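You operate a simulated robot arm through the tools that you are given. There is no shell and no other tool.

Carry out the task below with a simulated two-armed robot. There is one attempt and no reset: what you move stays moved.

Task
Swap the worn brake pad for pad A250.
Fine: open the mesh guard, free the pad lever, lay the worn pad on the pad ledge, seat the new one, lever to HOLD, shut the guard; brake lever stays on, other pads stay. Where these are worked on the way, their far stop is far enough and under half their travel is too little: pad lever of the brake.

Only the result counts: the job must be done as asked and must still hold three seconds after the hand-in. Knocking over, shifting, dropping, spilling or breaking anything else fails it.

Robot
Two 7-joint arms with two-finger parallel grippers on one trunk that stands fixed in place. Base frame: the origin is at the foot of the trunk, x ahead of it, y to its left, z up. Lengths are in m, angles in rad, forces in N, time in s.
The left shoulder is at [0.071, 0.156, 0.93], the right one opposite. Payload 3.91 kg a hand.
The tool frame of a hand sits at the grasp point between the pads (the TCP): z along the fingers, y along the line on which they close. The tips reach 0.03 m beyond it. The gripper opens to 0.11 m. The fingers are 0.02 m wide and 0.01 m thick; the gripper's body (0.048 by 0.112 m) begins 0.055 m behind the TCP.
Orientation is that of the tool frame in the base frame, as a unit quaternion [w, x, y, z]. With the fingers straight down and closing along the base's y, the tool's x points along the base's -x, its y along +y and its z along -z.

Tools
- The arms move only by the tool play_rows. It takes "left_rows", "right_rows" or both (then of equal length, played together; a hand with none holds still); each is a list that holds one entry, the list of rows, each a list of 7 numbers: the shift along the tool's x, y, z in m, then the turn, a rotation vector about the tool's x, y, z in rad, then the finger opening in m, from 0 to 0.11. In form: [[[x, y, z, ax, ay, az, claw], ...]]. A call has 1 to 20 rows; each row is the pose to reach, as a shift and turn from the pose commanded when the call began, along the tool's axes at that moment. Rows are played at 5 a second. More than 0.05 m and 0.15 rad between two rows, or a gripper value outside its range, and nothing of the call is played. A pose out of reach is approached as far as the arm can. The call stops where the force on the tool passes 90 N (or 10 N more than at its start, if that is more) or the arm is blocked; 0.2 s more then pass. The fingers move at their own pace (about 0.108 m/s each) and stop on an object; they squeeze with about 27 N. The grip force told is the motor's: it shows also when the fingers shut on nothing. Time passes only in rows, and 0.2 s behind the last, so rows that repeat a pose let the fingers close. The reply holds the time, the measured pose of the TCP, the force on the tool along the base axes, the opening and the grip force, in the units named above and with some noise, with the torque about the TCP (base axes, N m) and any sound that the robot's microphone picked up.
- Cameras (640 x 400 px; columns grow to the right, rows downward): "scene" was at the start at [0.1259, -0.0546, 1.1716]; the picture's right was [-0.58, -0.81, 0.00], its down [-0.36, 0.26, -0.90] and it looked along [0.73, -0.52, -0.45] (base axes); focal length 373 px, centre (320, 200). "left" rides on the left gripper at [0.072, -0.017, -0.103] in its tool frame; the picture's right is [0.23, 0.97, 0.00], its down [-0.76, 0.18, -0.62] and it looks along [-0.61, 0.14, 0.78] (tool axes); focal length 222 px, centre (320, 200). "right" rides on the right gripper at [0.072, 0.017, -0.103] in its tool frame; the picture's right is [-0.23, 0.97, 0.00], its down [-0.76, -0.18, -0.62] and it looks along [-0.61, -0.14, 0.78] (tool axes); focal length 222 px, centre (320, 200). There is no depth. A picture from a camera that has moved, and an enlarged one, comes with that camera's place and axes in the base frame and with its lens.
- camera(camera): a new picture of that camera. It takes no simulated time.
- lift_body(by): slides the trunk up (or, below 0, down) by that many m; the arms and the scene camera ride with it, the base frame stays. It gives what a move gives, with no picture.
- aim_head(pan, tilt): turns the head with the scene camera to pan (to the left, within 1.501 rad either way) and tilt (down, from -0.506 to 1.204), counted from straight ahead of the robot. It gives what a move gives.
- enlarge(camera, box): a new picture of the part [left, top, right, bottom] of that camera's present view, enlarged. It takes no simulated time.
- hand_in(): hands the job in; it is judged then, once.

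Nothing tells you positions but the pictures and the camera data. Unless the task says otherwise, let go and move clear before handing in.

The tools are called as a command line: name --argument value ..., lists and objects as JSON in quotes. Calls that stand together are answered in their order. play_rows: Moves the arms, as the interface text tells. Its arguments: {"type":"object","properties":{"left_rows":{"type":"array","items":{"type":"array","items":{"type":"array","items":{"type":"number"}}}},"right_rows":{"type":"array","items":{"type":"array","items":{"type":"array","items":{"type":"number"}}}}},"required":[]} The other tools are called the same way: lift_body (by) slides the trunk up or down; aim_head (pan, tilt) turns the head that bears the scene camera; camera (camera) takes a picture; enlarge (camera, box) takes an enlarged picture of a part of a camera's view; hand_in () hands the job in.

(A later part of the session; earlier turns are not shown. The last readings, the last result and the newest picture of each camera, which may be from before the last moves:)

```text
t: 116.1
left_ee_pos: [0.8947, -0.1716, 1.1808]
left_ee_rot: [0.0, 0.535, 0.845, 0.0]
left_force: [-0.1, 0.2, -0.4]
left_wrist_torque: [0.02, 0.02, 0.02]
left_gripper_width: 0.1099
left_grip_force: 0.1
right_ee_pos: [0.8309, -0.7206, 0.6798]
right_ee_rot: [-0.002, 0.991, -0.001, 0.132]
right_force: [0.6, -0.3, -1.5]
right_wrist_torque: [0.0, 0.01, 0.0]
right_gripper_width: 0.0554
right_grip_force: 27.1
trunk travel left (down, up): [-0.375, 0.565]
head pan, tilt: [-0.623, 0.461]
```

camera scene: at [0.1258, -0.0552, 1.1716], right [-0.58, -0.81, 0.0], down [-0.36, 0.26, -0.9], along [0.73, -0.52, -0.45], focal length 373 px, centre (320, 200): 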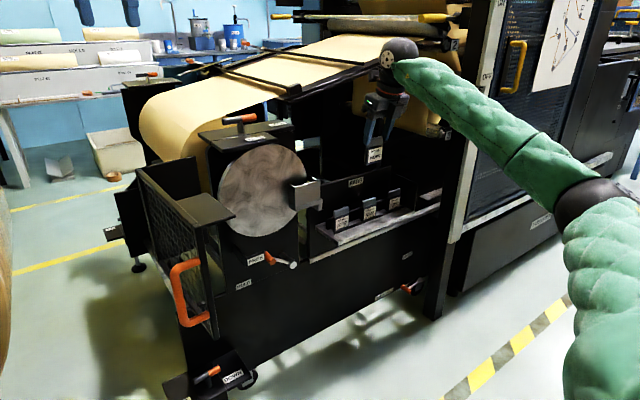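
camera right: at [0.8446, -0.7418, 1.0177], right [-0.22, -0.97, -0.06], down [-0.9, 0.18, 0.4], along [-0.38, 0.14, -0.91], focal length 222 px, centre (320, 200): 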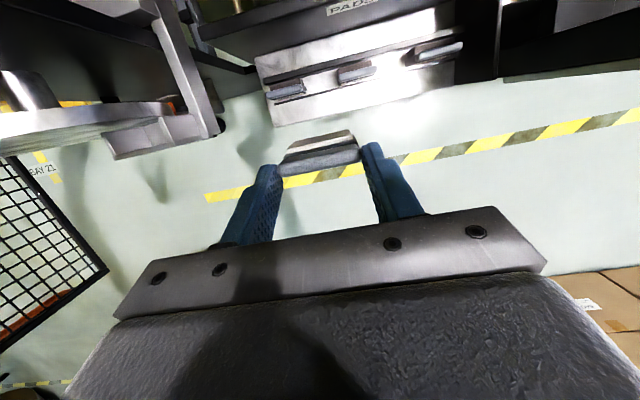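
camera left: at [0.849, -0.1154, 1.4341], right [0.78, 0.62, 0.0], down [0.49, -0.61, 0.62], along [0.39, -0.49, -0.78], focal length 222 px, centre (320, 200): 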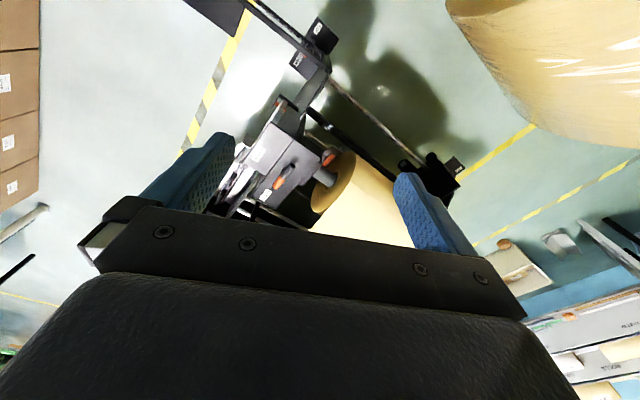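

play_rows --right_rows '[[[-0.0008, 0, 0.0029, 0, 0, 0, 0.03]]]'

play_rows --right_rows '[[[-0.0008, 0, 0.0029, 0, 0, 0, 0.03]]]'

enlarge --camera "scene" --box '[330, 160, 430, 260]'

```text
t: 116.5
left_ee_pos: [0.8937, -0.1732, 1.1816]
left_ee_rot: [0.0, 0.534, 0.845, 0.0]
left_force: [-0.4, 0.5, -0.5]
left_wrist_torque: [-0.01, -0.01, 0.0]
left_gripper_width: 0.1098
left_grip_force: 0.0
right_ee_pos: [0.8286, -0.7196, 0.679]
right_ee_rot: [-0.001, 0.991, -0.001, 0.132]
right_force: [-0.3, 0.0, 6.3]
right_wrist_torque: [0.21, -0.01, 0.06]
right_gripper_width: 0.0551
right_grip_force: 26.9
trunk travel left (down, up): [-0.375, 0.565]
head pan, tilt: [-0.623, 0.461]
```

```text
t: 116.9
left_ee_pos: [0.8933, -0.1717, 1.1827]
left_ee_rot: [0.002, 0.535, 0.845, 0.001]
left_force: [0.2, 0.7, 0.0]
left_wrist_torque: [-0.01, -0.04, -0.05]
left_gripper_width: 0.11
left_grip_force: 0.1
right_ee_pos: [0.8302, -0.7187, 0.6797]
right_ee_rot: [0.0, 0.991, 0.0, 0.133]
right_force: [-2.1, -0.5, 18.0]
right_wrist_torque: [-0.06, -0.01, -0.05]
right_gripper_width: 0.0555
right_grip_force: 27.4
trunk travel left (down, up): [-0.375, 0.565]
head pan, tilt: [-0.623, 0.461]
```

```text
4.00 times, centred on (380, 210) of scene
camera zoom: at [0.1246, -0.0536, 1.1721], right [-0.58, -0.81, 0.0], down [-0.36, 0.26, -0.9], along [0.73, -0.52, -0.44], focal length 1493 px, centre (80, 160)
```

zoom: 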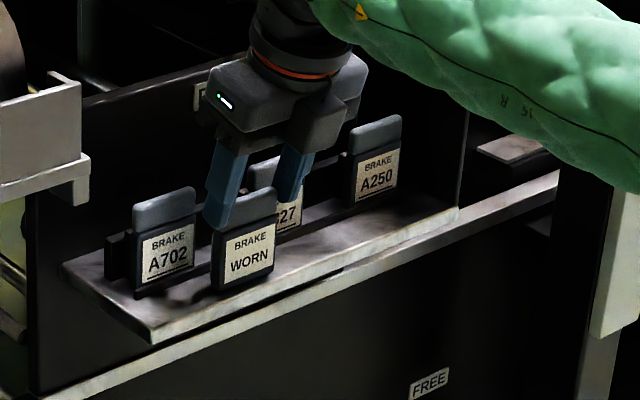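

The pad is firmly on the ledge (18 N up). I'll ease the pressure and open slowly.

play_rows --right_rows '[[[0.0005, 0, -0.0019, 0, 0, 0, 0.03], [0.0005, 0, -0.0019, 0, 0, 0, 0.03], [0.0005, 0, -0.0019, 0, 0, 0, 0.057], [0.0005, 0, -0.0019, 0, 0, 0, 0.06], [0.0005, 0, -0.0019, 0, 0, 0, 0.065], [0.0005, 0, -0.0019, 0, 0, 0, 0.075], [0.0005, 0, -0.0019, 0, 0, 0, 0.075]]]'

enlarge --camera "scene" --box '[330, 160, 430, 260]'

enlarge --camera "right" --box '[200, 60, 440, 220]'

```text
t: 118.5
left_ee_pos: [0.8953, -0.172, 1.1807]
left_ee_rot: [0.0, 0.535, 0.845, 0.0]
left_force: [-0.1, 0.3, -0.4]
left_wrist_torque: [0.01, 0.02, 0.02]
left_gripper_width: 0.1097
left_grip_force: 0.0
right_ee_pos: [0.8296, -0.7186, 0.6783]
right_ee_rot: [-0.002, 0.991, -0.001, 0.131]
right_force: [1.0, 0.3, 0.4]
right_wrist_torque: [-0.03, 0.0, 0.05]
right_gripper_width: 0.0751
right_grip_force: 0.0
trunk travel left (down, up): [-0.375, 0.565]
head pan, tilt: [-0.623, 0.461]
```

```text
4.00 times, centred on (380, 210) of scene
camera zoom: at [0.1259, -0.0547, 1.1716], right [-0.58, -0.81, 0.0], down [-0.36, 0.26, -0.9], along [0.73, -0.52, -0.45], focal length 1493 px, centre (80, 160)
```

zoom: 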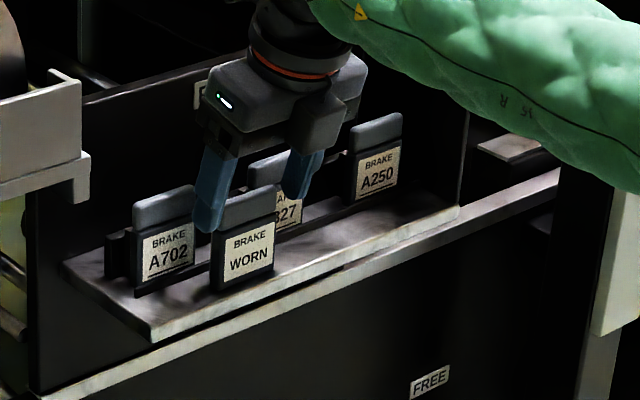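

```text
2.50 times, centred on (320, 140) of right
camera zoom: at [0.8727, -0.7366, 0.7955], right [-0.22, -0.97, -0.06], down [-0.9, 0.18, 0.4], along [-0.38, 0.14, -0.91], focal length 555 px, centre (320, 350)
```

zoom: 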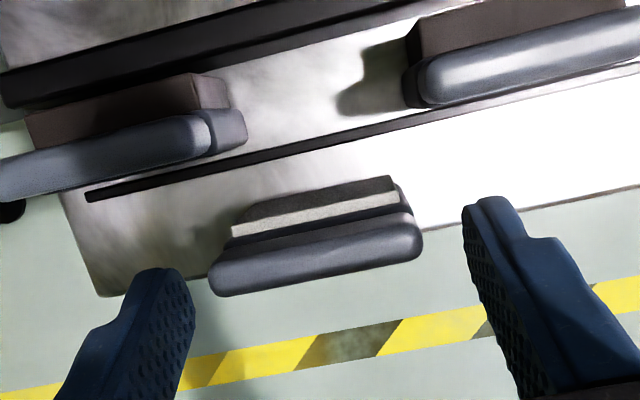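

The worn pad stands by itself on the ledge. Now up and over to pad A250.

play_rows --right_rows '[[[0.0105, 0, -0.0386, 0, 0, 0, 0.08], [0.0209, 0, -0.0772, 0, 0, 0, 0.08], [0.0314, 0, -0.1158, 0, 0, 0, 0.08]]]'

enlarge --camera "scene" --box '[330, 160, 430, 260]'

play_rows --right_rows '[[[0.0068, 0.0413, 0.0018, 0, 0, 0, 0.08], [0.0135, 0.0825, 0.0037, 0, 0, 0, 0.08], [0.0203, 0.1238, 0.0055, 0, 0, 0, 0.08], [0.027, 0.165, 0.0073, 0, 0, 0, 0.08]]]'

camera --camera "right"

enlarge --camera "right" --box '[200, 60, 440, 220]'

camera --camera "scene"

```text
t: 119.3
left_ee_pos: [0.8941, -0.1716, 1.1828]
left_ee_rot: [0.0, 0.535, 0.845, 0.0]
left_force: [0.3, 0.1, 0.7]
left_wrist_torque: [0.02, -0.01, 0.0]
left_gripper_width: 0.1101
left_grip_force: 0.0
right_ee_pos: [0.8275, -0.7201, 0.7954]
right_ee_rot: [-0.001, 0.991, 0.0, 0.131]
right_force: [0.1, 0.7, 0.5]
right_wrist_torque: [0.0, -0.01, 0.03]
right_gripper_width: 0.08
right_grip_force: 0.0
trunk travel left (down, up): [-0.375, 0.565]
head pan, tilt: [-0.623, 0.461]
```

```text
4.00 times, centred on (380, 210) of scene
camera zoom: at [0.1255, -0.0542, 1.1717], right [-0.58, -0.81, 0.0], down [-0.36, 0.26, -0.9], along [0.73, -0.52, -0.44], focal length 1493 px, centre (80, 160)
```

zoom: 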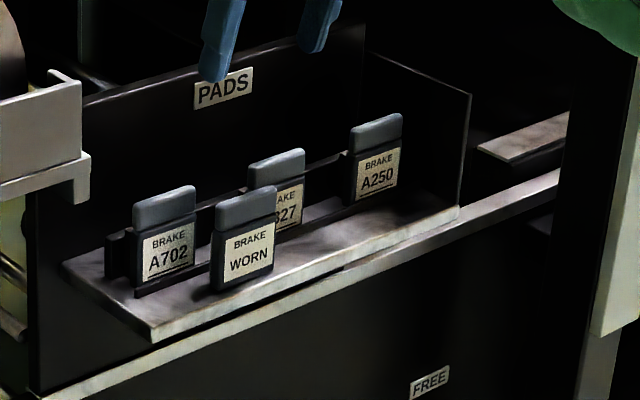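

```text
t: 120.3
left_ee_pos: [0.8938, -0.1726, 1.1801]
left_ee_rot: [0.0, 0.535, 0.845, 0.0]
left_force: [0.0, 0.8, 0.5]
left_wrist_torque: [0.02, -0.02, 0.0]
left_gripper_width: 0.1101
left_grip_force: 0.0
right_ee_pos: [0.8592, -0.8826, 0.7932]
right_ee_rot: [-0.002, 0.991, 0.001, 0.132]
right_force: [0.4, 0.7, -0.1]
right_wrist_torque: [-0.01, -0.01, -0.01]
right_gripper_width: 0.0803
right_grip_force: 0.0
trunk travel left (down, up): [-0.375, 0.565]
head pan, tilt: [-0.623, 0.461]
```

```text
taken
camera right: at [0.9026, -0.9007, 0.9117], right [-0.22, -0.97, -0.06], down [-0.9, 0.18, 0.4], along [-0.38, 0.14, -0.91], focal length 222 px, centre (320, 200)
```

right: 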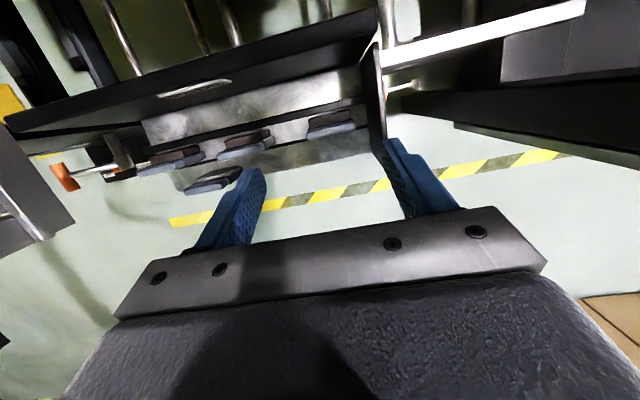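

```text
2.50 times, centred on (320, 140) of right
camera zoom: at [0.9026, -0.9007, 0.9117], right [-0.22, -0.97, -0.06], down [-0.9, 0.18, 0.4], along [-0.38, 0.14, -0.91], focal length 555 px, centre (320, 350)
```

zoom: 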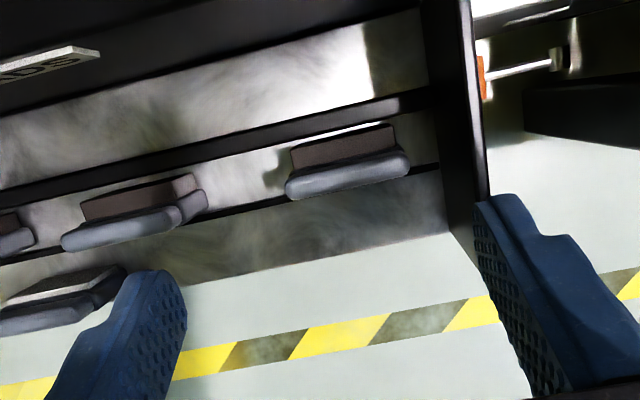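

```text
taken
camera scene: at [0.1262, -0.0547, 1.1715], right [-0.58, -0.81, 0.0], down [-0.36, 0.26, -0.9], along [0.73, -0.52, -0.45], focal length 373 px, centre (320, 200)
```

scene: 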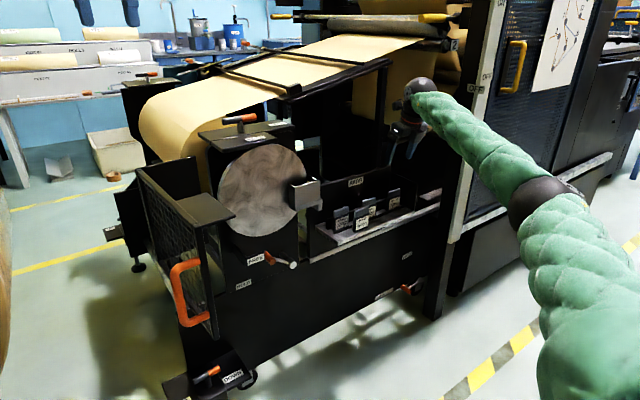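

The hand reaches A250 with the right heading. I'll align over the tab at about (0.871, −0.889), narrow the opening for the end wall and go down partway to check.

play_rows --right_rows '[[[0.0032, 0.0064, 0.0009, 0, 0, 0, 0.068], [-0.0064, 0.0064, 0.0364, 0, 0, 0, 0.068], [-0.0164, 0.0064, 0.0733, 0, 0, 0, 0.068]]]'

enlarge --camera "right" --box '[200, 60, 440, 220]'

enlarge --camera "scene" --box '[340, 120, 460, 240]'

```text
t: 121.1
left_ee_pos: [0.8948, -0.172, 1.1826]
left_ee_rot: [0.0, 0.535, 0.845, 0.0]
left_force: [0.7, -0.4, 0.1]
left_wrist_torque: [-0.01, 0.0, 0.04]
left_gripper_width: 0.11
left_grip_force: 0.1
right_ee_pos: [0.8643, -0.8908, 0.719]
right_ee_rot: [-0.001, 0.991, -0.001, 0.131]
right_force: [0.1, 0.4, 0.1]
right_wrist_torque: [0.02, 0.0, 0.01]
right_gripper_width: 0.0682
right_grip_force: 0.0
trunk travel left (down, up): [-0.375, 0.565]
head pan, tilt: [-0.623, 0.461]
```

```text
2.50 times, centred on (320, 140) of right
camera zoom: at [0.9058, -0.9075, 0.8366], right [-0.22, -0.97, -0.06], down [-0.9, 0.18, 0.4], along [-0.38, 0.15, -0.91], focal length 555 px, centre (320, 350)
```

zoom: 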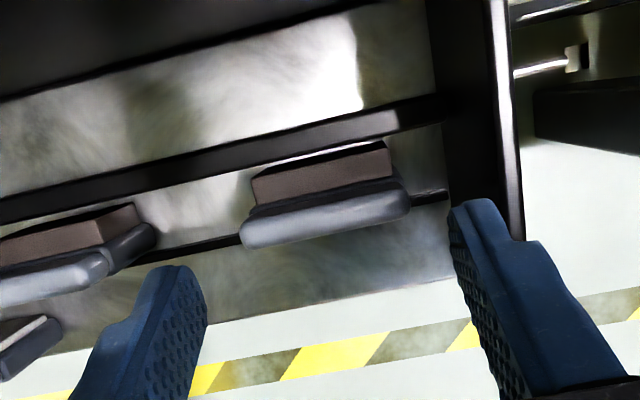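

```text
3.33 times, centred on (400, 180) of scene
camera zoom: at [0.1264, -0.055, 1.1716], right [-0.58, -0.81, 0.0], down [-0.36, 0.26, -0.9], along [0.73, -0.52, -0.45], focal length 1244 px, centre (53, 267)
```

zoom: 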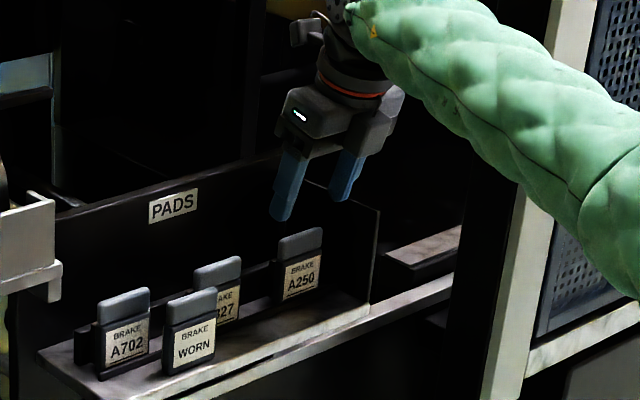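

Alignment looks right. The end wall is close to the right finger, so I'll narrow the opening a little more and finish the descent.

play_rows --right_rows '[[[0.0019, -0.002, 0.0005, 0, 0, 0, 0.062], [-0.0021, -0.002, 0.0155, 0, 0, 0, 0.062], [-0.0052, -0.002, 0.0268, 0, 0, 0, 0.062]]]'

enlarge --camera "right" --box '[200, 60, 440, 220]'

enlarge --camera "scene" --box '[360, 140, 440, 220]'

```text
t: 121.9
left_ee_pos: [0.8934, -0.1724, 1.1814]
left_ee_rot: [0.0, 0.535, 0.845, 0.0]
left_force: [-0.3, 0.1, -0.4]
left_wrist_torque: [-0.01, 0.01, -0.03]
left_gripper_width: 0.11
left_grip_force: 0.0
right_ee_pos: [0.8633, -0.8866, 0.6925]
right_ee_rot: [-0.002, 0.991, 0.0, 0.131]
right_force: [0.0, 0.2, 0.0]
right_wrist_torque: [0.02, 0.02, -0.01]
right_gripper_width: 0.0621
right_grip_force: 0.0
trunk travel left (down, up): [-0.375, 0.565]
head pan, tilt: [-0.623, 0.461]
```

```text
2.50 times, centred on (320, 140) of right
camera zoom: at [0.9064, -0.9055, 0.8108], right [-0.22, -0.97, -0.06], down [-0.9, 0.18, 0.4], along [-0.38, 0.14, -0.91], focal length 555 px, centre (320, 350)
```

zoom: 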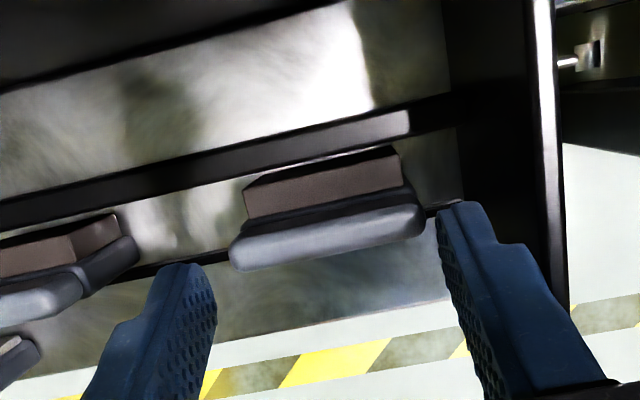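

```text
5.00 times, centred on (400, 180) of scene
camera zoom: at [0.1261, -0.0548, 1.1716], right [-0.58, -0.81, 0.0], down [-0.36, 0.26, -0.9], along [0.73, -0.52, -0.45], focal length 1866 px, centre (-80, 300)
```

zoom: 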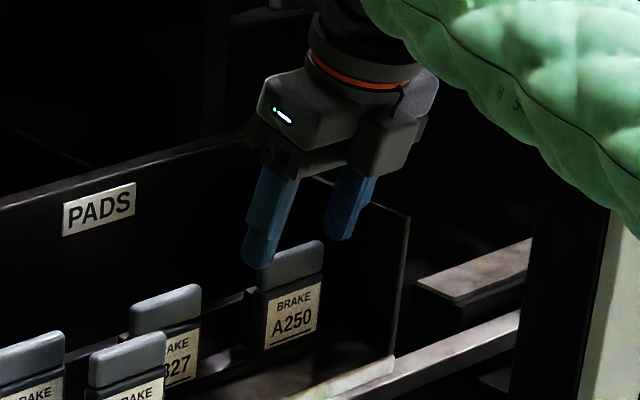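

play_rows --right_rows '[[[0.0015, 0, 0.0055, 0, 0, 0, 0.062], [0.0001, 0, 0.013, 0, 0, 0, 0.062], [0.0001, 0, 0.013, 0, 0, 0, 0.062]]]'

enlarge --camera "right" --box '[200, 60, 440, 220]'

enlarge --camera "scene" --box '[360, 140, 440, 220]'

```text
t: 122.7
left_ee_pos: [0.8953, -0.1733, 1.1821]
left_ee_rot: [0.0, 0.535, 0.845, 0.0]
left_force: [-0.2, 0.4, -0.3]
left_wrist_torque: [-0.01, 0.02, 0.02]
left_gripper_width: 0.1098
left_grip_force: 0.0
right_ee_pos: [0.8683, -0.8884, 0.6812]
right_ee_rot: [-0.002, 0.991, -0.001, 0.131]
right_force: [0.0, -0.2, -0.1]
right_wrist_torque: [-0.01, -0.01, 0.01]
right_gripper_width: 0.0619
right_grip_force: 0.0
trunk travel left (down, up): [-0.375, 0.565]
head pan, tilt: [-0.623, 0.461]
```

```text
2.50 times, centred on (320, 140) of right
camera zoom: at [0.91, -0.9059, 0.7987], right [-0.22, -0.97, -0.06], down [-0.9, 0.18, 0.4], along [-0.38, 0.14, -0.91], focal length 555 px, centre (320, 350)
```

zoom: 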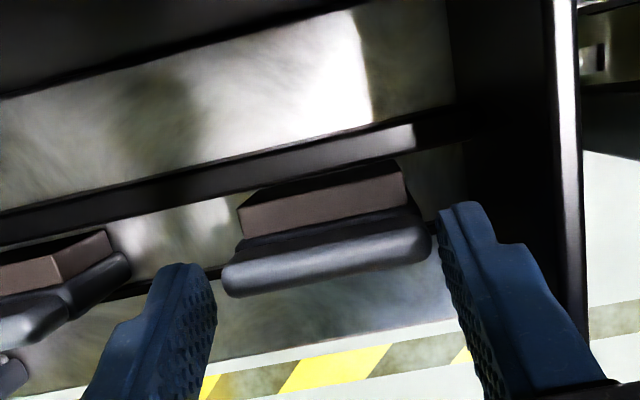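

```text
5.00 times, centred on (400, 180) of scene
camera zoom: at [0.126, -0.0547, 1.1716], right [-0.58, -0.81, 0.0], down [-0.36, 0.26, -0.9], along [0.73, -0.52, -0.45], focal length 1866 px, centre (-80, 300)
```

zoom: 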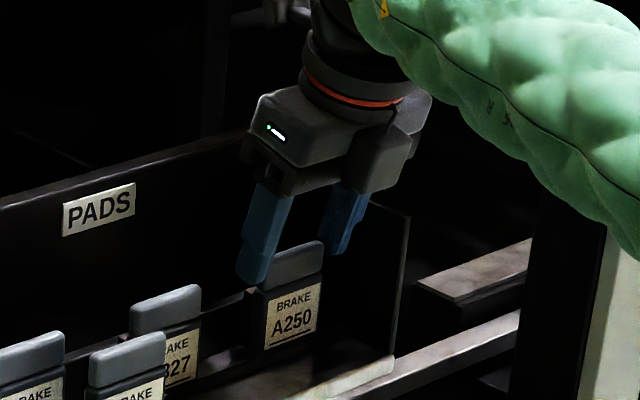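

The tab is between the fingers. Closing and lifting a centimetre to check.

play_rows --right_rows '[[[0, 0, 0, 0, 0, 0, 0.05], [0, 0, 0, 0, 0, 0, 0.03], [0, 0, 0, 0, 0, 0, 0.03]]]'

play_rows --right_rows '[[[0.0013, 0, -0.0048, 0, 0, 0, 0.03], [0.0026, 0, -0.0096, 0, 0, 0, 0.03]]]'

enlarge --camera "right" --box '[200, 60, 440, 220]'

enlarge --camera "scene" --box '[360, 140, 440, 220]'

```text
t: 123.5
left_ee_pos: [0.8939, -0.1727, 1.182]
left_ee_rot: [0.0, 0.536, 0.844, 0.0]
left_force: [0.4, -0.3, 0.1]
left_wrist_torque: [-0.05, 0.0, 0.02]
left_gripper_width: 0.1097
left_grip_force: 0.1
right_ee_pos: [0.8672, -0.8889, 0.6813]
right_ee_rot: [-0.002, 0.991, -0.001, 0.131]
right_force: [-0.2, -0.4, -0.1]
right_wrist_torque: [0.0, 0.06, 0.0]
right_gripper_width: 0.0555
right_grip_force: 27.1
trunk travel left (down, up): [-0.375, 0.565]
head pan, tilt: [-0.623, 0.461]
```

```text
t: 124.1
left_ee_pos: [0.8945, -0.172, 1.1798]
left_ee_rot: [0.0, 0.535, 0.845, 0.0]
left_force: [0.0, -0.8, -0.2]
left_wrist_torque: [-0.02, 0.02, -0.02]
left_gripper_width: 0.1098
left_grip_force: 0.1
right_ee_pos: [0.8675, -0.8876, 0.6898]
right_ee_rot: [-0.001, 0.991, -0.001, 0.132]
right_force: [0.4, 0.0, -2.1]
right_wrist_torque: [0.02, 0.01, -0.01]
right_gripper_width: 0.0552
right_grip_force: 27.1
trunk travel left (down, up): [-0.375, 0.565]
head pan, tilt: [-0.623, 0.461]
```

```text
2.50 times, centred on (320, 140) of right
camera zoom: at [0.9102, -0.9058, 0.8083], right [-0.22, -0.97, -0.06], down [-0.9, 0.18, 0.4], along [-0.38, 0.14, -0.91], focal length 555 px, centre (320, 350)
```

zoom: 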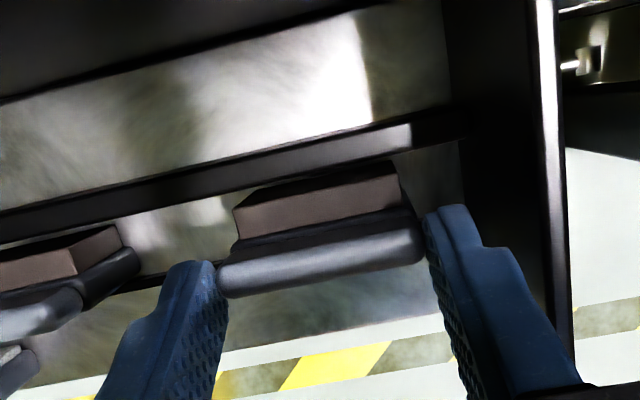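

```text
5.00 times, centred on (400, 180) of scene
camera zoom: at [0.1261, -0.0548, 1.1715], right [-0.58, -0.81, 0.0], down [-0.36, 0.26, -0.9], along [0.73, -0.52, -0.45], focal length 1866 px, centre (-80, 300)
```

zoom: 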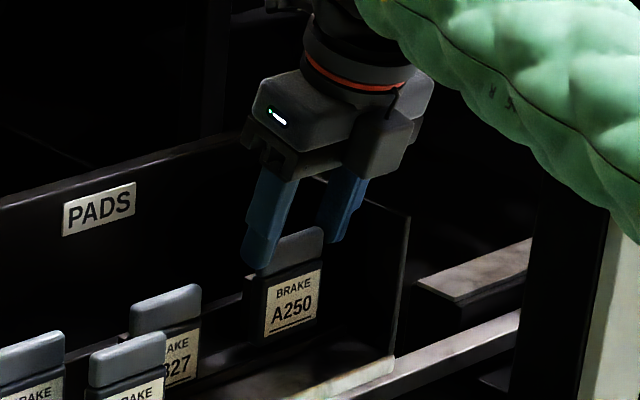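

A250 is in the hand. Lifting it clear and carrying it above the pad box.

play_rows --right_rows '[[[0.0105, 0, -0.0386, 0, 0, 0, 0.03], [0.0209, 0, -0.0772, 0, 0, 0, 0.03], [0.0314, 0, -0.1158, 0, 0, 0, 0.03]]]'

enlarge --camera "scene" --box '[330, 130, 450, 260]'

play_rows --right_rows '[[[0.0015, -0.04, -0.0151, 0, 0, 0, 0.03], [0.003, -0.08, -0.0303, 0, 0, 0, 0.03], [0.0045, -0.12, -0.0454, 0, 0, 0, 0.03], [0.006, -0.16, -0.0605, 0, 0, 0, 0.03], [0.0076, -0.2, -0.0757, 0, 0, 0, 0.03], [0.0091, -0.24, -0.0908, 0, 0, 0, 0.03], [0.0106, -0.28, -0.1059, 0, 0, 0, 0.03], [0.0121, -0.32, -0.1211, 0, 0, 0, 0.03], [0.0136, -0.3601, -0.1362, 0, 0, 0, 0.03]]]'

enlarge --camera "scene" --box '[260, 90, 380, 220]'

enlarge --camera "right" --box '[200, 60, 440, 220]'

```text
t: 124.9
left_ee_pos: [0.8941, -0.1712, 1.1827]
left_ee_rot: [0.001, 0.535, 0.845, -0.001]
left_force: [-1.0, -0.3, 0.7]
left_wrist_torque: [0.01, -0.01, 0.03]
left_gripper_width: 0.1098
left_grip_force: 0.1
right_ee_pos: [0.8678, -0.8915, 0.8131]
right_ee_rot: [-0.001, 0.991, -0.001, 0.132]
right_force: [-0.2, -0.3, -0.7]
right_wrist_torque: [-0.03, 0.0, 0.03]
right_gripper_width: 0.0551
right_grip_force: 26.4
trunk travel left (down, up): [-0.375, 0.565]
head pan, tilt: [-0.623, 0.461]
```

```text
3.08 times, centred on (390, 195) of scene
camera zoom: at [0.1255, -0.0541, 1.1717], right [-0.58, -0.81, 0.0], down [-0.36, 0.26, -0.9], along [0.73, -0.52, -0.44], focal length 1149 px, centre (105, 215)
```

zoom: 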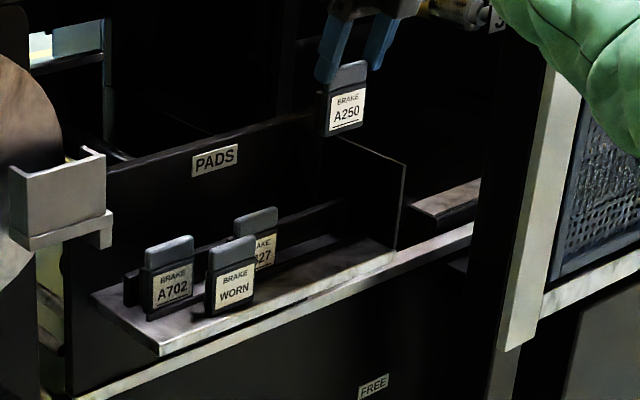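

```text
t: 126.9
left_ee_pos: [0.8951, -0.1723, 1.1809]
left_ee_rot: [-0.001, 0.536, 0.844, 0.0]
left_force: [-0.4, 0.5, -0.6]
left_wrist_torque: [0.0, -0.03, 0.0]
left_gripper_width: 0.1101
left_grip_force: 0.0
right_ee_pos: [0.845, -0.5302, 0.9497]
right_ee_rot: [-0.001, 0.991, -0.001, 0.132]
right_force: [-0.4, 0.0, -1.3]
right_wrist_torque: [-0.03, 0.0, 0.0]
right_gripper_width: 0.0555
right_grip_force: 27.1
trunk travel left (down, up): [-0.375, 0.565]
head pan, tilt: [-0.623, 0.461]
```

```text
3.08 times, centred on (320, 155) of scene
camera zoom: at [0.126, -0.0542, 1.1716], right [-0.58, -0.81, 0.0], down [-0.36, 0.26, -0.9], along [0.73, -0.52, -0.45], focal length 1149 px, centre (320, 338)
```

zoom: 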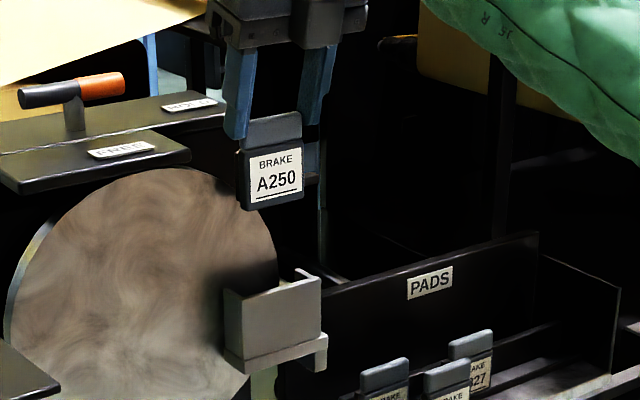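

```text
2.50 times, centred on (320, 140) of right
camera zoom: at [0.8871, -0.5479, 1.067], right [-0.22, -0.97, -0.06], down [-0.9, 0.18, 0.4], along [-0.38, 0.14, -0.91], focal length 555 px, centre (320, 350)
```

zoom: 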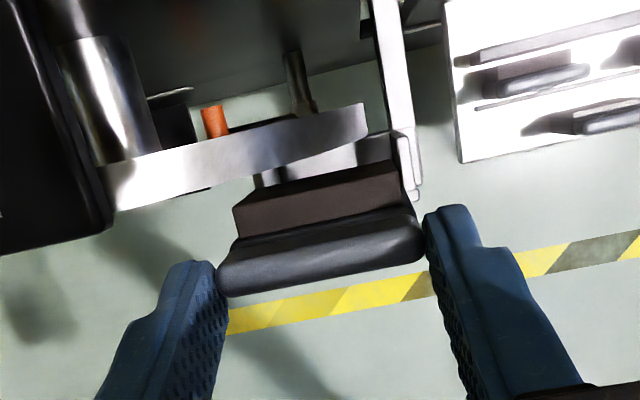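

The new pad hangs above the box. I'll line up to the same y as the old pad had and lower to just above the rim for a check.

play_rows --right_rows '[[[-0.001, -0.0027, -0.0003, 0, 0, 0, 0.03], [-0.0089, -0.0027, 0.0287, 0, 0, 0, 0.03], [-0.0162, -0.0027, 0.0557, 0, 0, 0, 0.03]]]'

enlarge --camera "right" --box '[230, 80, 410, 200]'

enlarge --camera "scene" --box '[270, 130, 350, 220]'

```text
t: 127.7
left_ee_pos: [0.896, -0.1716, 1.1812]
left_ee_rot: [0.0, 0.535, 0.845, 0.0]
left_force: [0.0, -0.3, 0.4]
left_wrist_torque: [-0.04, 0.0, -0.01]
left_gripper_width: 0.1101
left_grip_force: 0.0
right_ee_pos: [0.8437, -0.5261, 0.889]
right_ee_rot: [-0.002, 0.991, -0.001, 0.131]
right_force: [-0.7, -0.8, -1.0]
right_wrist_torque: [-0.01, 0.03, -0.02]
right_gripper_width: 0.0555
right_grip_force: 26.5
trunk travel left (down, up): [-0.375, 0.565]
head pan, tilt: [-0.623, 0.461]
```

```text
3.33 times, centred on (320, 140) of right
camera zoom: at [0.8862, -0.5444, 1.0073], right [-0.22, -0.97, -0.06], down [-0.9, 0.18, 0.4], along [-0.38, 0.14, -0.91], focal length 740 px, centre (320, 400)
```

zoom: 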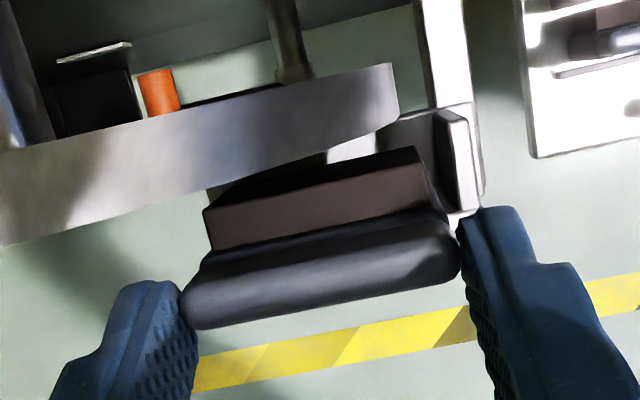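

```text
4.44 times, centred on (310, 175) of scene
camera zoom: at [0.1263, -0.0547, 1.1716], right [-0.58, -0.81, 0.0], down [-0.36, 0.26, -0.9], along [0.73, -0.52, -0.45], focal length 1659 px, centre (364, 311)
```

zoom: 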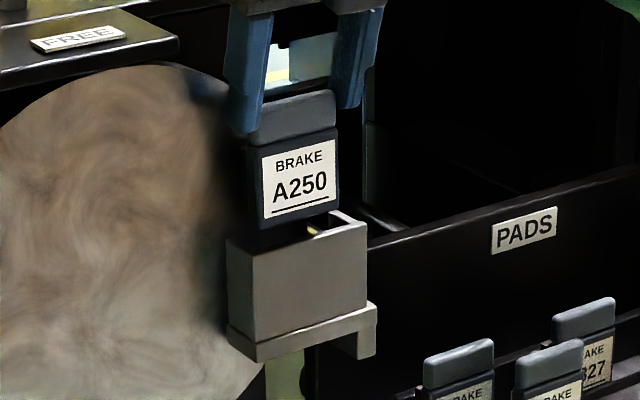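

play_rows --right_rows '[[[-0.0013, 0, 0.0048, 0, 0, 0, 0.03], [-0.0026, 0, 0.0096, 0, 0, 0, 0.03], [-0.0039, 0, 0.0145, 0, 0, 0, 0.03]]]'

play_rows --right_rows '[[[-0.0013, 0, 0.0048, 0, 0, 0, 0.03], [-0.0026, 0, 0.0096, 0, 0, 0, 0.03]]]'

enlarge --camera "scene" --box '[270, 130, 350, 220]'

```text
t: 128.5
left_ee_pos: [0.8936, -0.1718, 1.1824]
left_ee_rot: [0.001, 0.536, 0.844, 0.0]
left_force: [-0.4, -0.3, -0.4]
left_wrist_torque: [-0.01, -0.02, 0.0]
left_gripper_width: 0.1101
left_grip_force: 0.1
right_ee_pos: [0.841, -0.5284, 0.8776]
right_ee_rot: [-0.002, 0.991, -0.001, 0.134]
right_force: [0.8, -6.9, 19.1]
right_wrist_torque: [-0.54, -0.22, -0.07]
right_gripper_width: 0.056
right_grip_force: 26.7
trunk travel left (down, up): [-0.375, 0.565]
head pan, tilt: [-0.623, 0.461]
```

```text
t: 129.1
left_ee_pos: [0.8912, -0.1716, 1.1839]
left_ee_rot: [0.002, 0.536, 0.844, 0.0]
left_force: [-0.4, -0.8, -0.1]
left_wrist_torque: [0.01, 0.03, 0.01]
left_gripper_width: 0.1101
left_grip_force: 0.0
right_ee_pos: [0.839, -0.527, 0.8705]
right_ee_rot: [-0.001, 0.991, -0.001, 0.135]
right_force: [2.8, -10.3, 37.2]
right_wrist_torque: [-0.6, -0.34, -0.05]
right_gripper_width: 0.0552
right_grip_force: 27.6
trunk travel left (down, up): [-0.375, 0.565]
head pan, tilt: [-0.623, 0.461]
```

```text
4.44 times, centred on (310, 175) of scene
camera zoom: at [0.1235, -0.0537, 1.1724], right [-0.58, -0.81, 0.0], down [-0.36, 0.26, -0.9], along [0.73, -0.52, -0.44], focal length 1659 px, centre (364, 311)
```

zoom: 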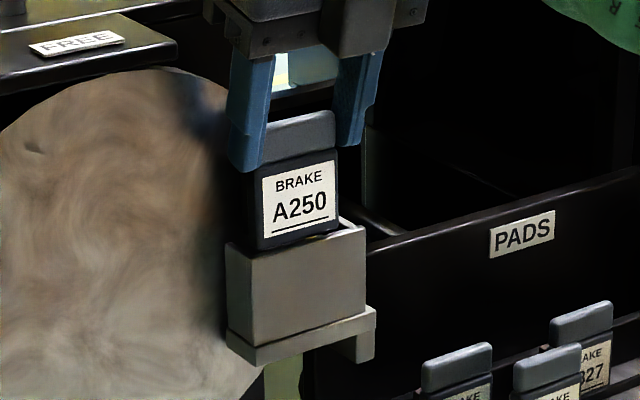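

The pad touched the rim and slid up about 1 cm in the fingers: I was a few millimetres too far forward and left. I'll lift off, shift +4.5 mm in x and −4 mm in y, and try again more gently.

play_rows --right_rows '[[[0.0045, 0.0, -0.0167, 0, 0, 0, 0.03], [0.0122, 0.004, -0.0278, 0, 0, 0, 0.03], [0.0122, 0.004, -0.0278, 0, 0, 0, 0.03]]]'

enlarge --camera "right" --box '[230, 80, 410, 200]'

enlarge --camera "scene" --box '[270, 130, 350, 220]'

```text
t: 129.9
left_ee_pos: [0.8962, -0.1726, 1.1816]
left_ee_rot: [0.0, 0.535, 0.845, 0.0]
left_force: [-0.4, -0.5, 0.3]
left_wrist_torque: [0.02, -0.03, -0.02]
left_gripper_width: 0.11
left_grip_force: 0.1
right_ee_pos: [0.8495, -0.5301, 0.8933]
right_ee_rot: [-0.002, 0.991, 0.001, 0.131]
right_force: [-0.8, -0.4, -1.4]
right_wrist_torque: [-0.02, 0.03, 0.02]
right_gripper_width: 0.0557
right_grip_force: 26.8
trunk travel left (down, up): [-0.375, 0.565]
head pan, tilt: [-0.623, 0.461]
```

```text
3.33 times, centred on (320, 140) of right
camera zoom: at [0.891, -0.548, 1.0115], right [-0.22, -0.97, -0.06], down [-0.9, 0.18, 0.4], along [-0.38, 0.14, -0.91], focal length 740 px, centre (320, 400)
```

zoom: 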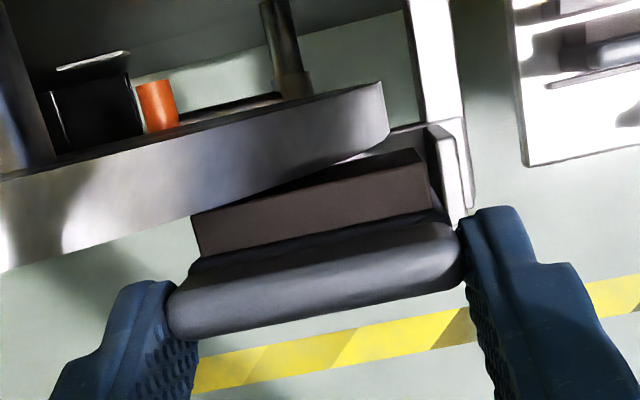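

```text
4.44 times, centred on (310, 175) of scene
camera zoom: at [0.1264, -0.0548, 1.1714], right [-0.58, -0.81, 0.0], down [-0.36, 0.26, -0.9], along [0.73, -0.52, -0.45], focal length 1659 px, centre (364, 311)
```

zoom: 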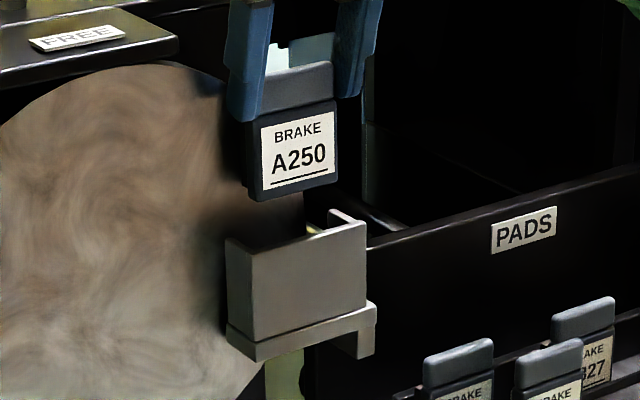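

play_rows --right_rows '[[[-0.0026, 0, 0.0096, 0, 0, 0, 0.03], [-0.0052, 0, 0.0193, 0, 0, 0, 0.03]]]'

play_rows --right_rows '[[[-0.0013, 0, 0.0048, 0, 0, 0, 0.03]]]'

enlarge --camera "scene" --box '[270, 130, 350, 220]'

enlarge --camera "right" --box '[230, 80, 410, 200]'

```text
t: 130.5
left_ee_pos: [0.8961, -0.172, 1.1821]
left_ee_rot: [0.0, 0.534, 0.845, 0.001]
left_force: [-1.2, 0.1, 0.0]
left_wrist_torque: [-0.01, -0.02, -0.02]
left_gripper_width: 0.11
left_grip_force: 0.0
right_ee_pos: [0.8482, -0.5301, 0.8738]
right_ee_rot: [-0.001, 0.991, 0.001, 0.131]
right_force: [-0.3, -0.8, -0.3]
right_wrist_torque: [0.02, 0.0, -0.01]
right_gripper_width: 0.0552
right_grip_force: 27.1
trunk travel left (down, up): [-0.375, 0.565]
head pan, tilt: [-0.623, 0.461]
```

```text
t: 130.9
left_ee_pos: [0.8949, -0.1732, 1.1814]
left_ee_rot: [-0.001, 0.534, 0.845, 0.001]
left_force: [-0.5, 0.2, -0.9]
left_wrist_torque: [0.01, -0.01, 0.01]
left_gripper_width: 0.1101
left_grip_force: 0.1
right_ee_pos: [0.8479, -0.5303, 0.8679]
right_ee_rot: [0.0, 0.991, -0.001, 0.132]
right_force: [-0.3, 0.8, -2.3]
right_wrist_torque: [0.02, 0.01, 0.01]
right_gripper_width: 0.0553
right_grip_force: 26.8
trunk travel left (down, up): [-0.375, 0.565]
head pan, tilt: [-0.623, 0.461]
```

```text
4.44 times, centred on (310, 175) of scene
camera zoom: at [0.1262, -0.0548, 1.1715], right [-0.58, -0.81, 0.0], down [-0.36, 0.26, -0.9], along [0.73, -0.52, -0.45], focal length 1659 px, centre (364, 311)
```

zoom: 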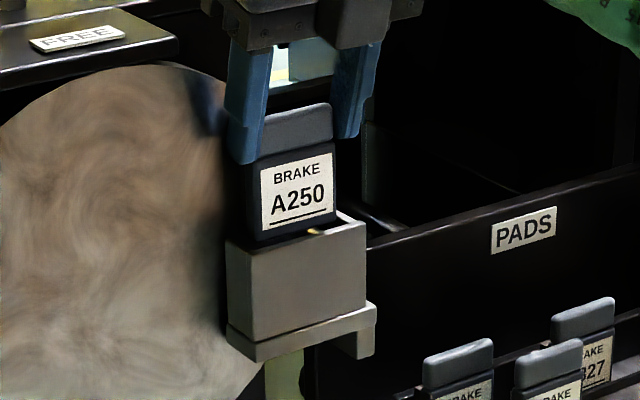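

```text
3.33 times, centred on (320, 140) of right
camera zoom: at [0.8913, -0.5474, 0.9874], right [-0.22, -0.97, -0.06], down [-0.9, 0.18, 0.4], along [-0.38, 0.14, -0.91], focal length 740 px, centre (320, 400)
```

zoom: 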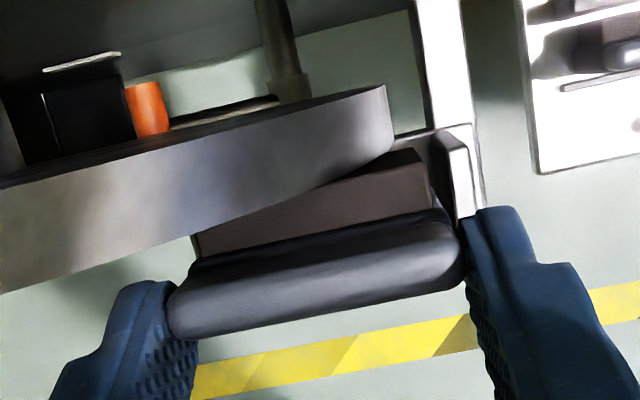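

No contact so far; the pad's bottom is entering behind the front wall. Continuing in small steps.

play_rows --right_rows '[[[-0.0013, 0, 0.0048, 0, 0, 0, 0.03]]]'

play_rows --right_rows '[[[-0.0013, 0, 0.0048, 0, 0, 0, 0.03]]]'

play_rows --right_rows '[[[-0.0013, 0, 0.0048, 0, 0, 0, 0.03]]]'

```text
t: 131.3
left_ee_pos: [0.8965, -0.1731, 1.1826]
left_ee_rot: [0.0, 0.535, 0.845, 0.0]
left_force: [-0.4, 0.1, -0.2]
left_wrist_torque: [0.0, -0.02, -0.02]
left_gripper_width: 0.1098
left_grip_force: 0.0
right_ee_pos: [0.849, -0.5314, 0.8639]
right_ee_rot: [-0.002, 0.991, 0.0, 0.132]
right_force: [0.3, 0.0, -1.4]
right_wrist_torque: [0.0, 0.03, 0.01]
right_gripper_width: 0.0551
right_grip_force: 27.3
trunk travel left (down, up): [-0.375, 0.565]
head pan, tilt: [-0.623, 0.461]
```

```text
t: 131.7
left_ee_pos: [0.8942, -0.1723, 1.1812]
left_ee_rot: [-0.001, 0.535, 0.845, -0.001]
left_force: [-1.0, 0.0, -0.3]
left_wrist_torque: [0.01, -0.01, 0.01]
left_gripper_width: 0.1101
left_grip_force: 0.0
right_ee_pos: [0.8495, -0.5311, 0.8583]
right_ee_rot: [-0.002, 0.991, -0.001, 0.131]
right_force: [-0.1, -0.2, -1.4]
right_wrist_torque: [0.01, 0.02, -0.01]
right_gripper_width: 0.0553
right_grip_force: 26.8
trunk travel left (down, up): [-0.375, 0.565]
head pan, tilt: [-0.623, 0.461]
```

```text
t: 132.1
left_ee_pos: [0.8956, -0.1726, 1.1813]
left_ee_rot: [-0.001, 0.535, 0.845, 0.001]
left_force: [-0.6, -0.1, -0.6]
left_wrist_torque: [0.03, 0.02, -0.02]
left_gripper_width: 0.11
left_grip_force: 0.1
right_ee_pos: [0.8489, -0.5307, 0.8528]
right_ee_rot: [-0.003, 0.991, -0.001, 0.132]
right_force: [0.1, 0.2, -1.6]
right_wrist_torque: [0.03, 0.06, 0.01]
right_gripper_width: 0.0557
right_grip_force: 26.7
trunk travel left (down, up): [-0.375, 0.565]
head pan, tilt: [-0.623, 0.461]
```

play_rows --right_rows '[[[-0.0013, 0, 0.0048, 0, 0, 0, 0.03], [-0.0026, 0, 0.0096, 0, 0, 0, 0.03]]]'

play_rows --right_rows '[[[-0.0013, 0, 0.0048, 0, 0, 0, 0.03], [-0.0026, 0, 0.0096, 0, 0, 0, 0.03]]]'

enlarge --camera "scene" --box '[270, 130, 350, 220]'

enlarge --camera "right" --box '[230, 80, 410, 200]'

```text
t: 132.7
left_ee_pos: [0.8948, -0.171, 1.1812]
left_ee_rot: [0.0, 0.535, 0.845, 0.0]
left_force: [-0.5, -0.7, -0.5]
left_wrist_torque: [0.0, -0.02, 0.0]
left_gripper_width: 0.1101
left_grip_force: 0.0
right_ee_pos: [0.8483, -0.5317, 0.8449]
right_ee_rot: [-0.001, 0.991, -0.002, 0.132]
right_force: [-0.3, -0.4, -1.9]
right_wrist_torque: [0.01, -0.01, 0.0]
right_gripper_width: 0.0555
right_grip_force: 26.7
trunk travel left (down, up): [-0.375, 0.565]
head pan, tilt: [-0.623, 0.461]
```

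```text
t: 133.3
left_ee_pos: [0.8947, -0.1725, 1.1815]
left_ee_rot: [0.0, 0.535, 0.845, 0.0]
left_force: [-0.1, -0.9, -0.4]
left_wrist_torque: [0.01, 0.01, -0.08]
left_gripper_width: 0.11
left_grip_force: 0.1
right_ee_pos: [0.8474, -0.5315, 0.833]
right_ee_rot: [-0.003, 0.991, -0.001, 0.132]
right_force: [0.0, 0.5, -1.6]
right_wrist_torque: [0.01, 0.03, 0.0]
right_gripper_width: 0.055
right_grip_force: 27.0
trunk travel left (down, up): [-0.375, 0.565]
head pan, tilt: [-0.623, 0.461]
```

```text
4.44 times, centred on (310, 175) of scene
camera zoom: at [0.1262, -0.0548, 1.1716], right [-0.58, -0.81, 0.0], down [-0.36, 0.26, -0.9], along [0.73, -0.52, -0.45], focal length 1659 px, centre (364, 311)
```

zoom: 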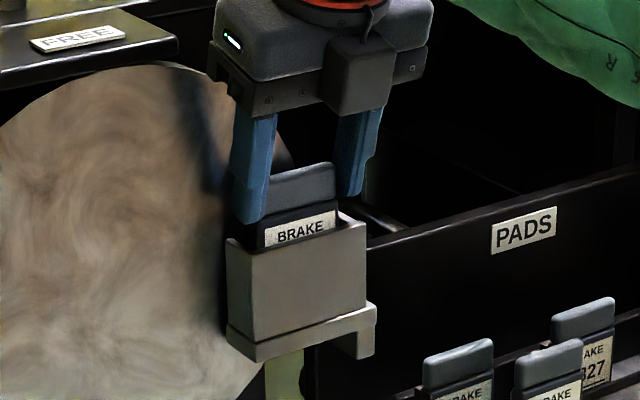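

```text
3.33 times, centred on (320, 140) of right
camera zoom: at [0.8905, -0.5484, 0.952], right [-0.22, -0.97, -0.06], down [-0.9, 0.18, 0.4], along [-0.38, 0.14, -0.91], focal length 740 px, centre (320, 400)
```

zoom: 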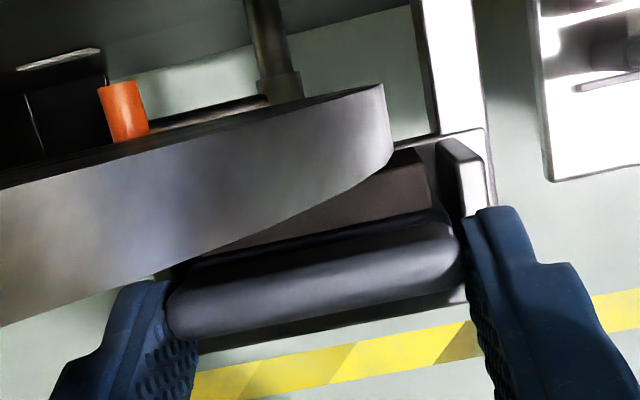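

The pad is sliding neatly into the box. A little lower, then I'll open so it settles onto its seat.

play_rows --right_rows '[[[-0.0011, 0, 0.0039, 0, 0, 0, 0.03], [-0.0018, 0, 0.0068, 0, 0, 0, 0.03]]]'

play_rows --right_rows '[[[0, 0, 0, 0, 0, 0, 0.057], [0, 0, 0, 0, 0, 0, 0.06], [0, 0, 0, 0, 0, 0, 0.062], [0, 0, 0, 0, 0, 0, 0.062]]]'

enlarge --camera "scene" --box '[270, 130, 350, 220]'

enlarge --camera "right" --box '[230, 80, 410, 200]'

```text
t: 133.9
left_ee_pos: [0.8936, -0.1729, 1.1823]
left_ee_rot: [-0.001, 0.535, 0.845, 0.0]
left_force: [-0.3, -0.2, -0.3]
left_wrist_torque: [0.0, 0.0, 0.01]
left_gripper_width: 0.11
left_grip_force: 0.0
right_ee_pos: [0.8474, -0.5313, 0.8257]
right_ee_rot: [-0.001, 0.991, -0.001, 0.131]
right_force: [-0.3, -0.6, -1.0]
right_wrist_torque: [0.0, 0.04, -0.02]
right_gripper_width: 0.0554
right_grip_force: 27.0
trunk travel left (down, up): [-0.375, 0.565]
head pan, tilt: [-0.623, 0.461]
```

```text
t: 134.9
left_ee_pos: [0.8949, -0.1722, 1.1814]
left_ee_rot: [-0.001, 0.535, 0.845, 0.0]
left_force: [-0.6, 0.5, 0.9]
left_wrist_torque: [0.0, 0.02, -0.01]
left_gripper_width: 0.1099
left_grip_force: 0.1
right_ee_pos: [0.8468, -0.5301, 0.8261]
right_ee_rot: [-0.002, 0.991, 0.0, 0.132]
right_force: [0.0, -0.4, -0.5]
right_wrist_torque: [0.0, 0.01, -0.04]
right_gripper_width: 0.0619
right_grip_force: 0.0
trunk travel left (down, up): [-0.375, 0.565]
head pan, tilt: [-0.623, 0.461]
```

```text
4.44 times, centred on (310, 175) of scene
camera zoom: at [0.126, -0.0547, 1.1716], right [-0.58, -0.81, 0.0], down [-0.36, 0.26, -0.9], along [0.73, -0.52, -0.45], focal length 1659 px, centre (364, 311)
```

zoom: 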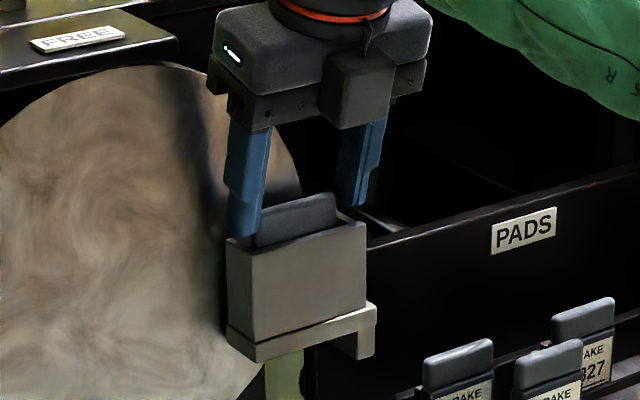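

```text
3.33 times, centred on (320, 140) of right
camera zoom: at [0.8905, -0.548, 0.9451], right [-0.22, -0.97, -0.06], down [-0.9, 0.18, 0.4], along [-0.38, 0.14, -0.91], focal length 740 px, centre (320, 400)
```

zoom: 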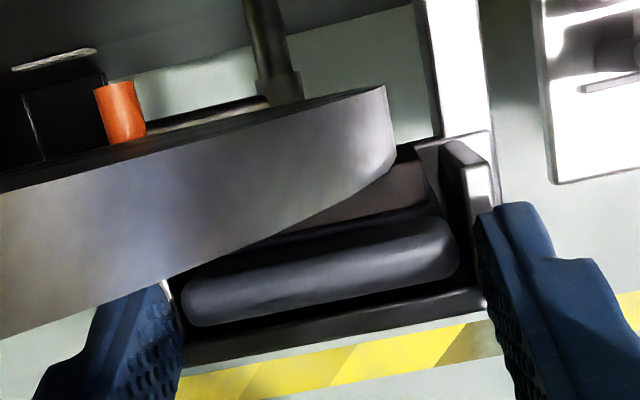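

The pad dropped to the same height the old one had. I'll raise the hand, close the fingers and press gently on the tab to make sure it's fully seated.

play_rows --right_rows '[[[0.0065, 0, -0.0241, 0, 0, 0, 0.062], [0.0131, 0, -0.0483, 0, 0, 0, 0.062], [0.0131, 0, -0.0483, 0, 0, 0, 0.0], [0.0131, 0, -0.0483, 0, 0, 0, 0.0], [0.0131, 0, -0.0483, 0, 0, 0, 0.0]]]'

enlarge --camera "scene" --box '[270, 130, 350, 220]'

enlarge --camera "right" --box '[230, 80, 410, 200]'

```text
t: 136.1
left_ee_pos: [0.8946, -0.1725, 1.1809]
left_ee_rot: [0.0, 0.535, 0.845, -0.001]
left_force: [0.0, -0.5, 0.5]
left_wrist_torque: [0.02, 0.01, -0.01]
left_gripper_width: 0.11
left_grip_force: 0.0
right_ee_pos: [0.8485, -0.5295, 0.8769]
right_ee_rot: [-0.001, 0.991, -0.001, 0.131]
right_force: [-0.8, -1.0, -0.7]
right_wrist_torque: [0.01, 0.01, 0.0]
right_gripper_width: 0.0
right_grip_force: 26.9
trunk travel left (down, up): [-0.375, 0.565]
head pan, tilt: [-0.623, 0.461]
```

```text
4.44 times, centred on (310, 175) of scene
camera zoom: at [0.1261, -0.0547, 1.1716], right [-0.58, -0.81, 0.0], down [-0.36, 0.26, -0.9], along [0.73, -0.52, -0.45], focal length 1659 px, centre (364, 311)
```

zoom: 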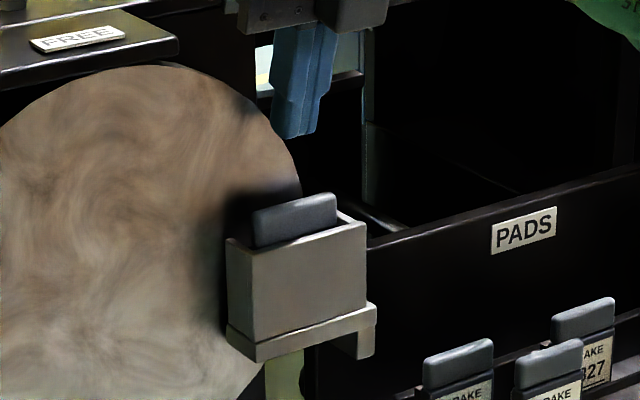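

```text
3.33 times, centred on (320, 140) of right
camera zoom: at [0.8917, -0.5475, 0.9957], right [-0.22, -0.97, -0.06], down [-0.9, 0.18, 0.4], along [-0.38, 0.14, -0.91], focal length 740 px, centre (320, 400)
```

zoom: 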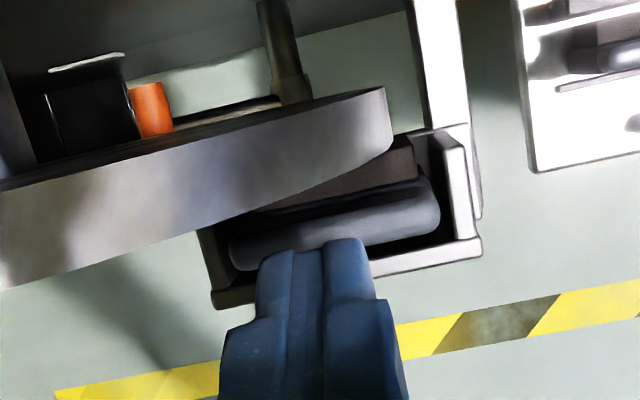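

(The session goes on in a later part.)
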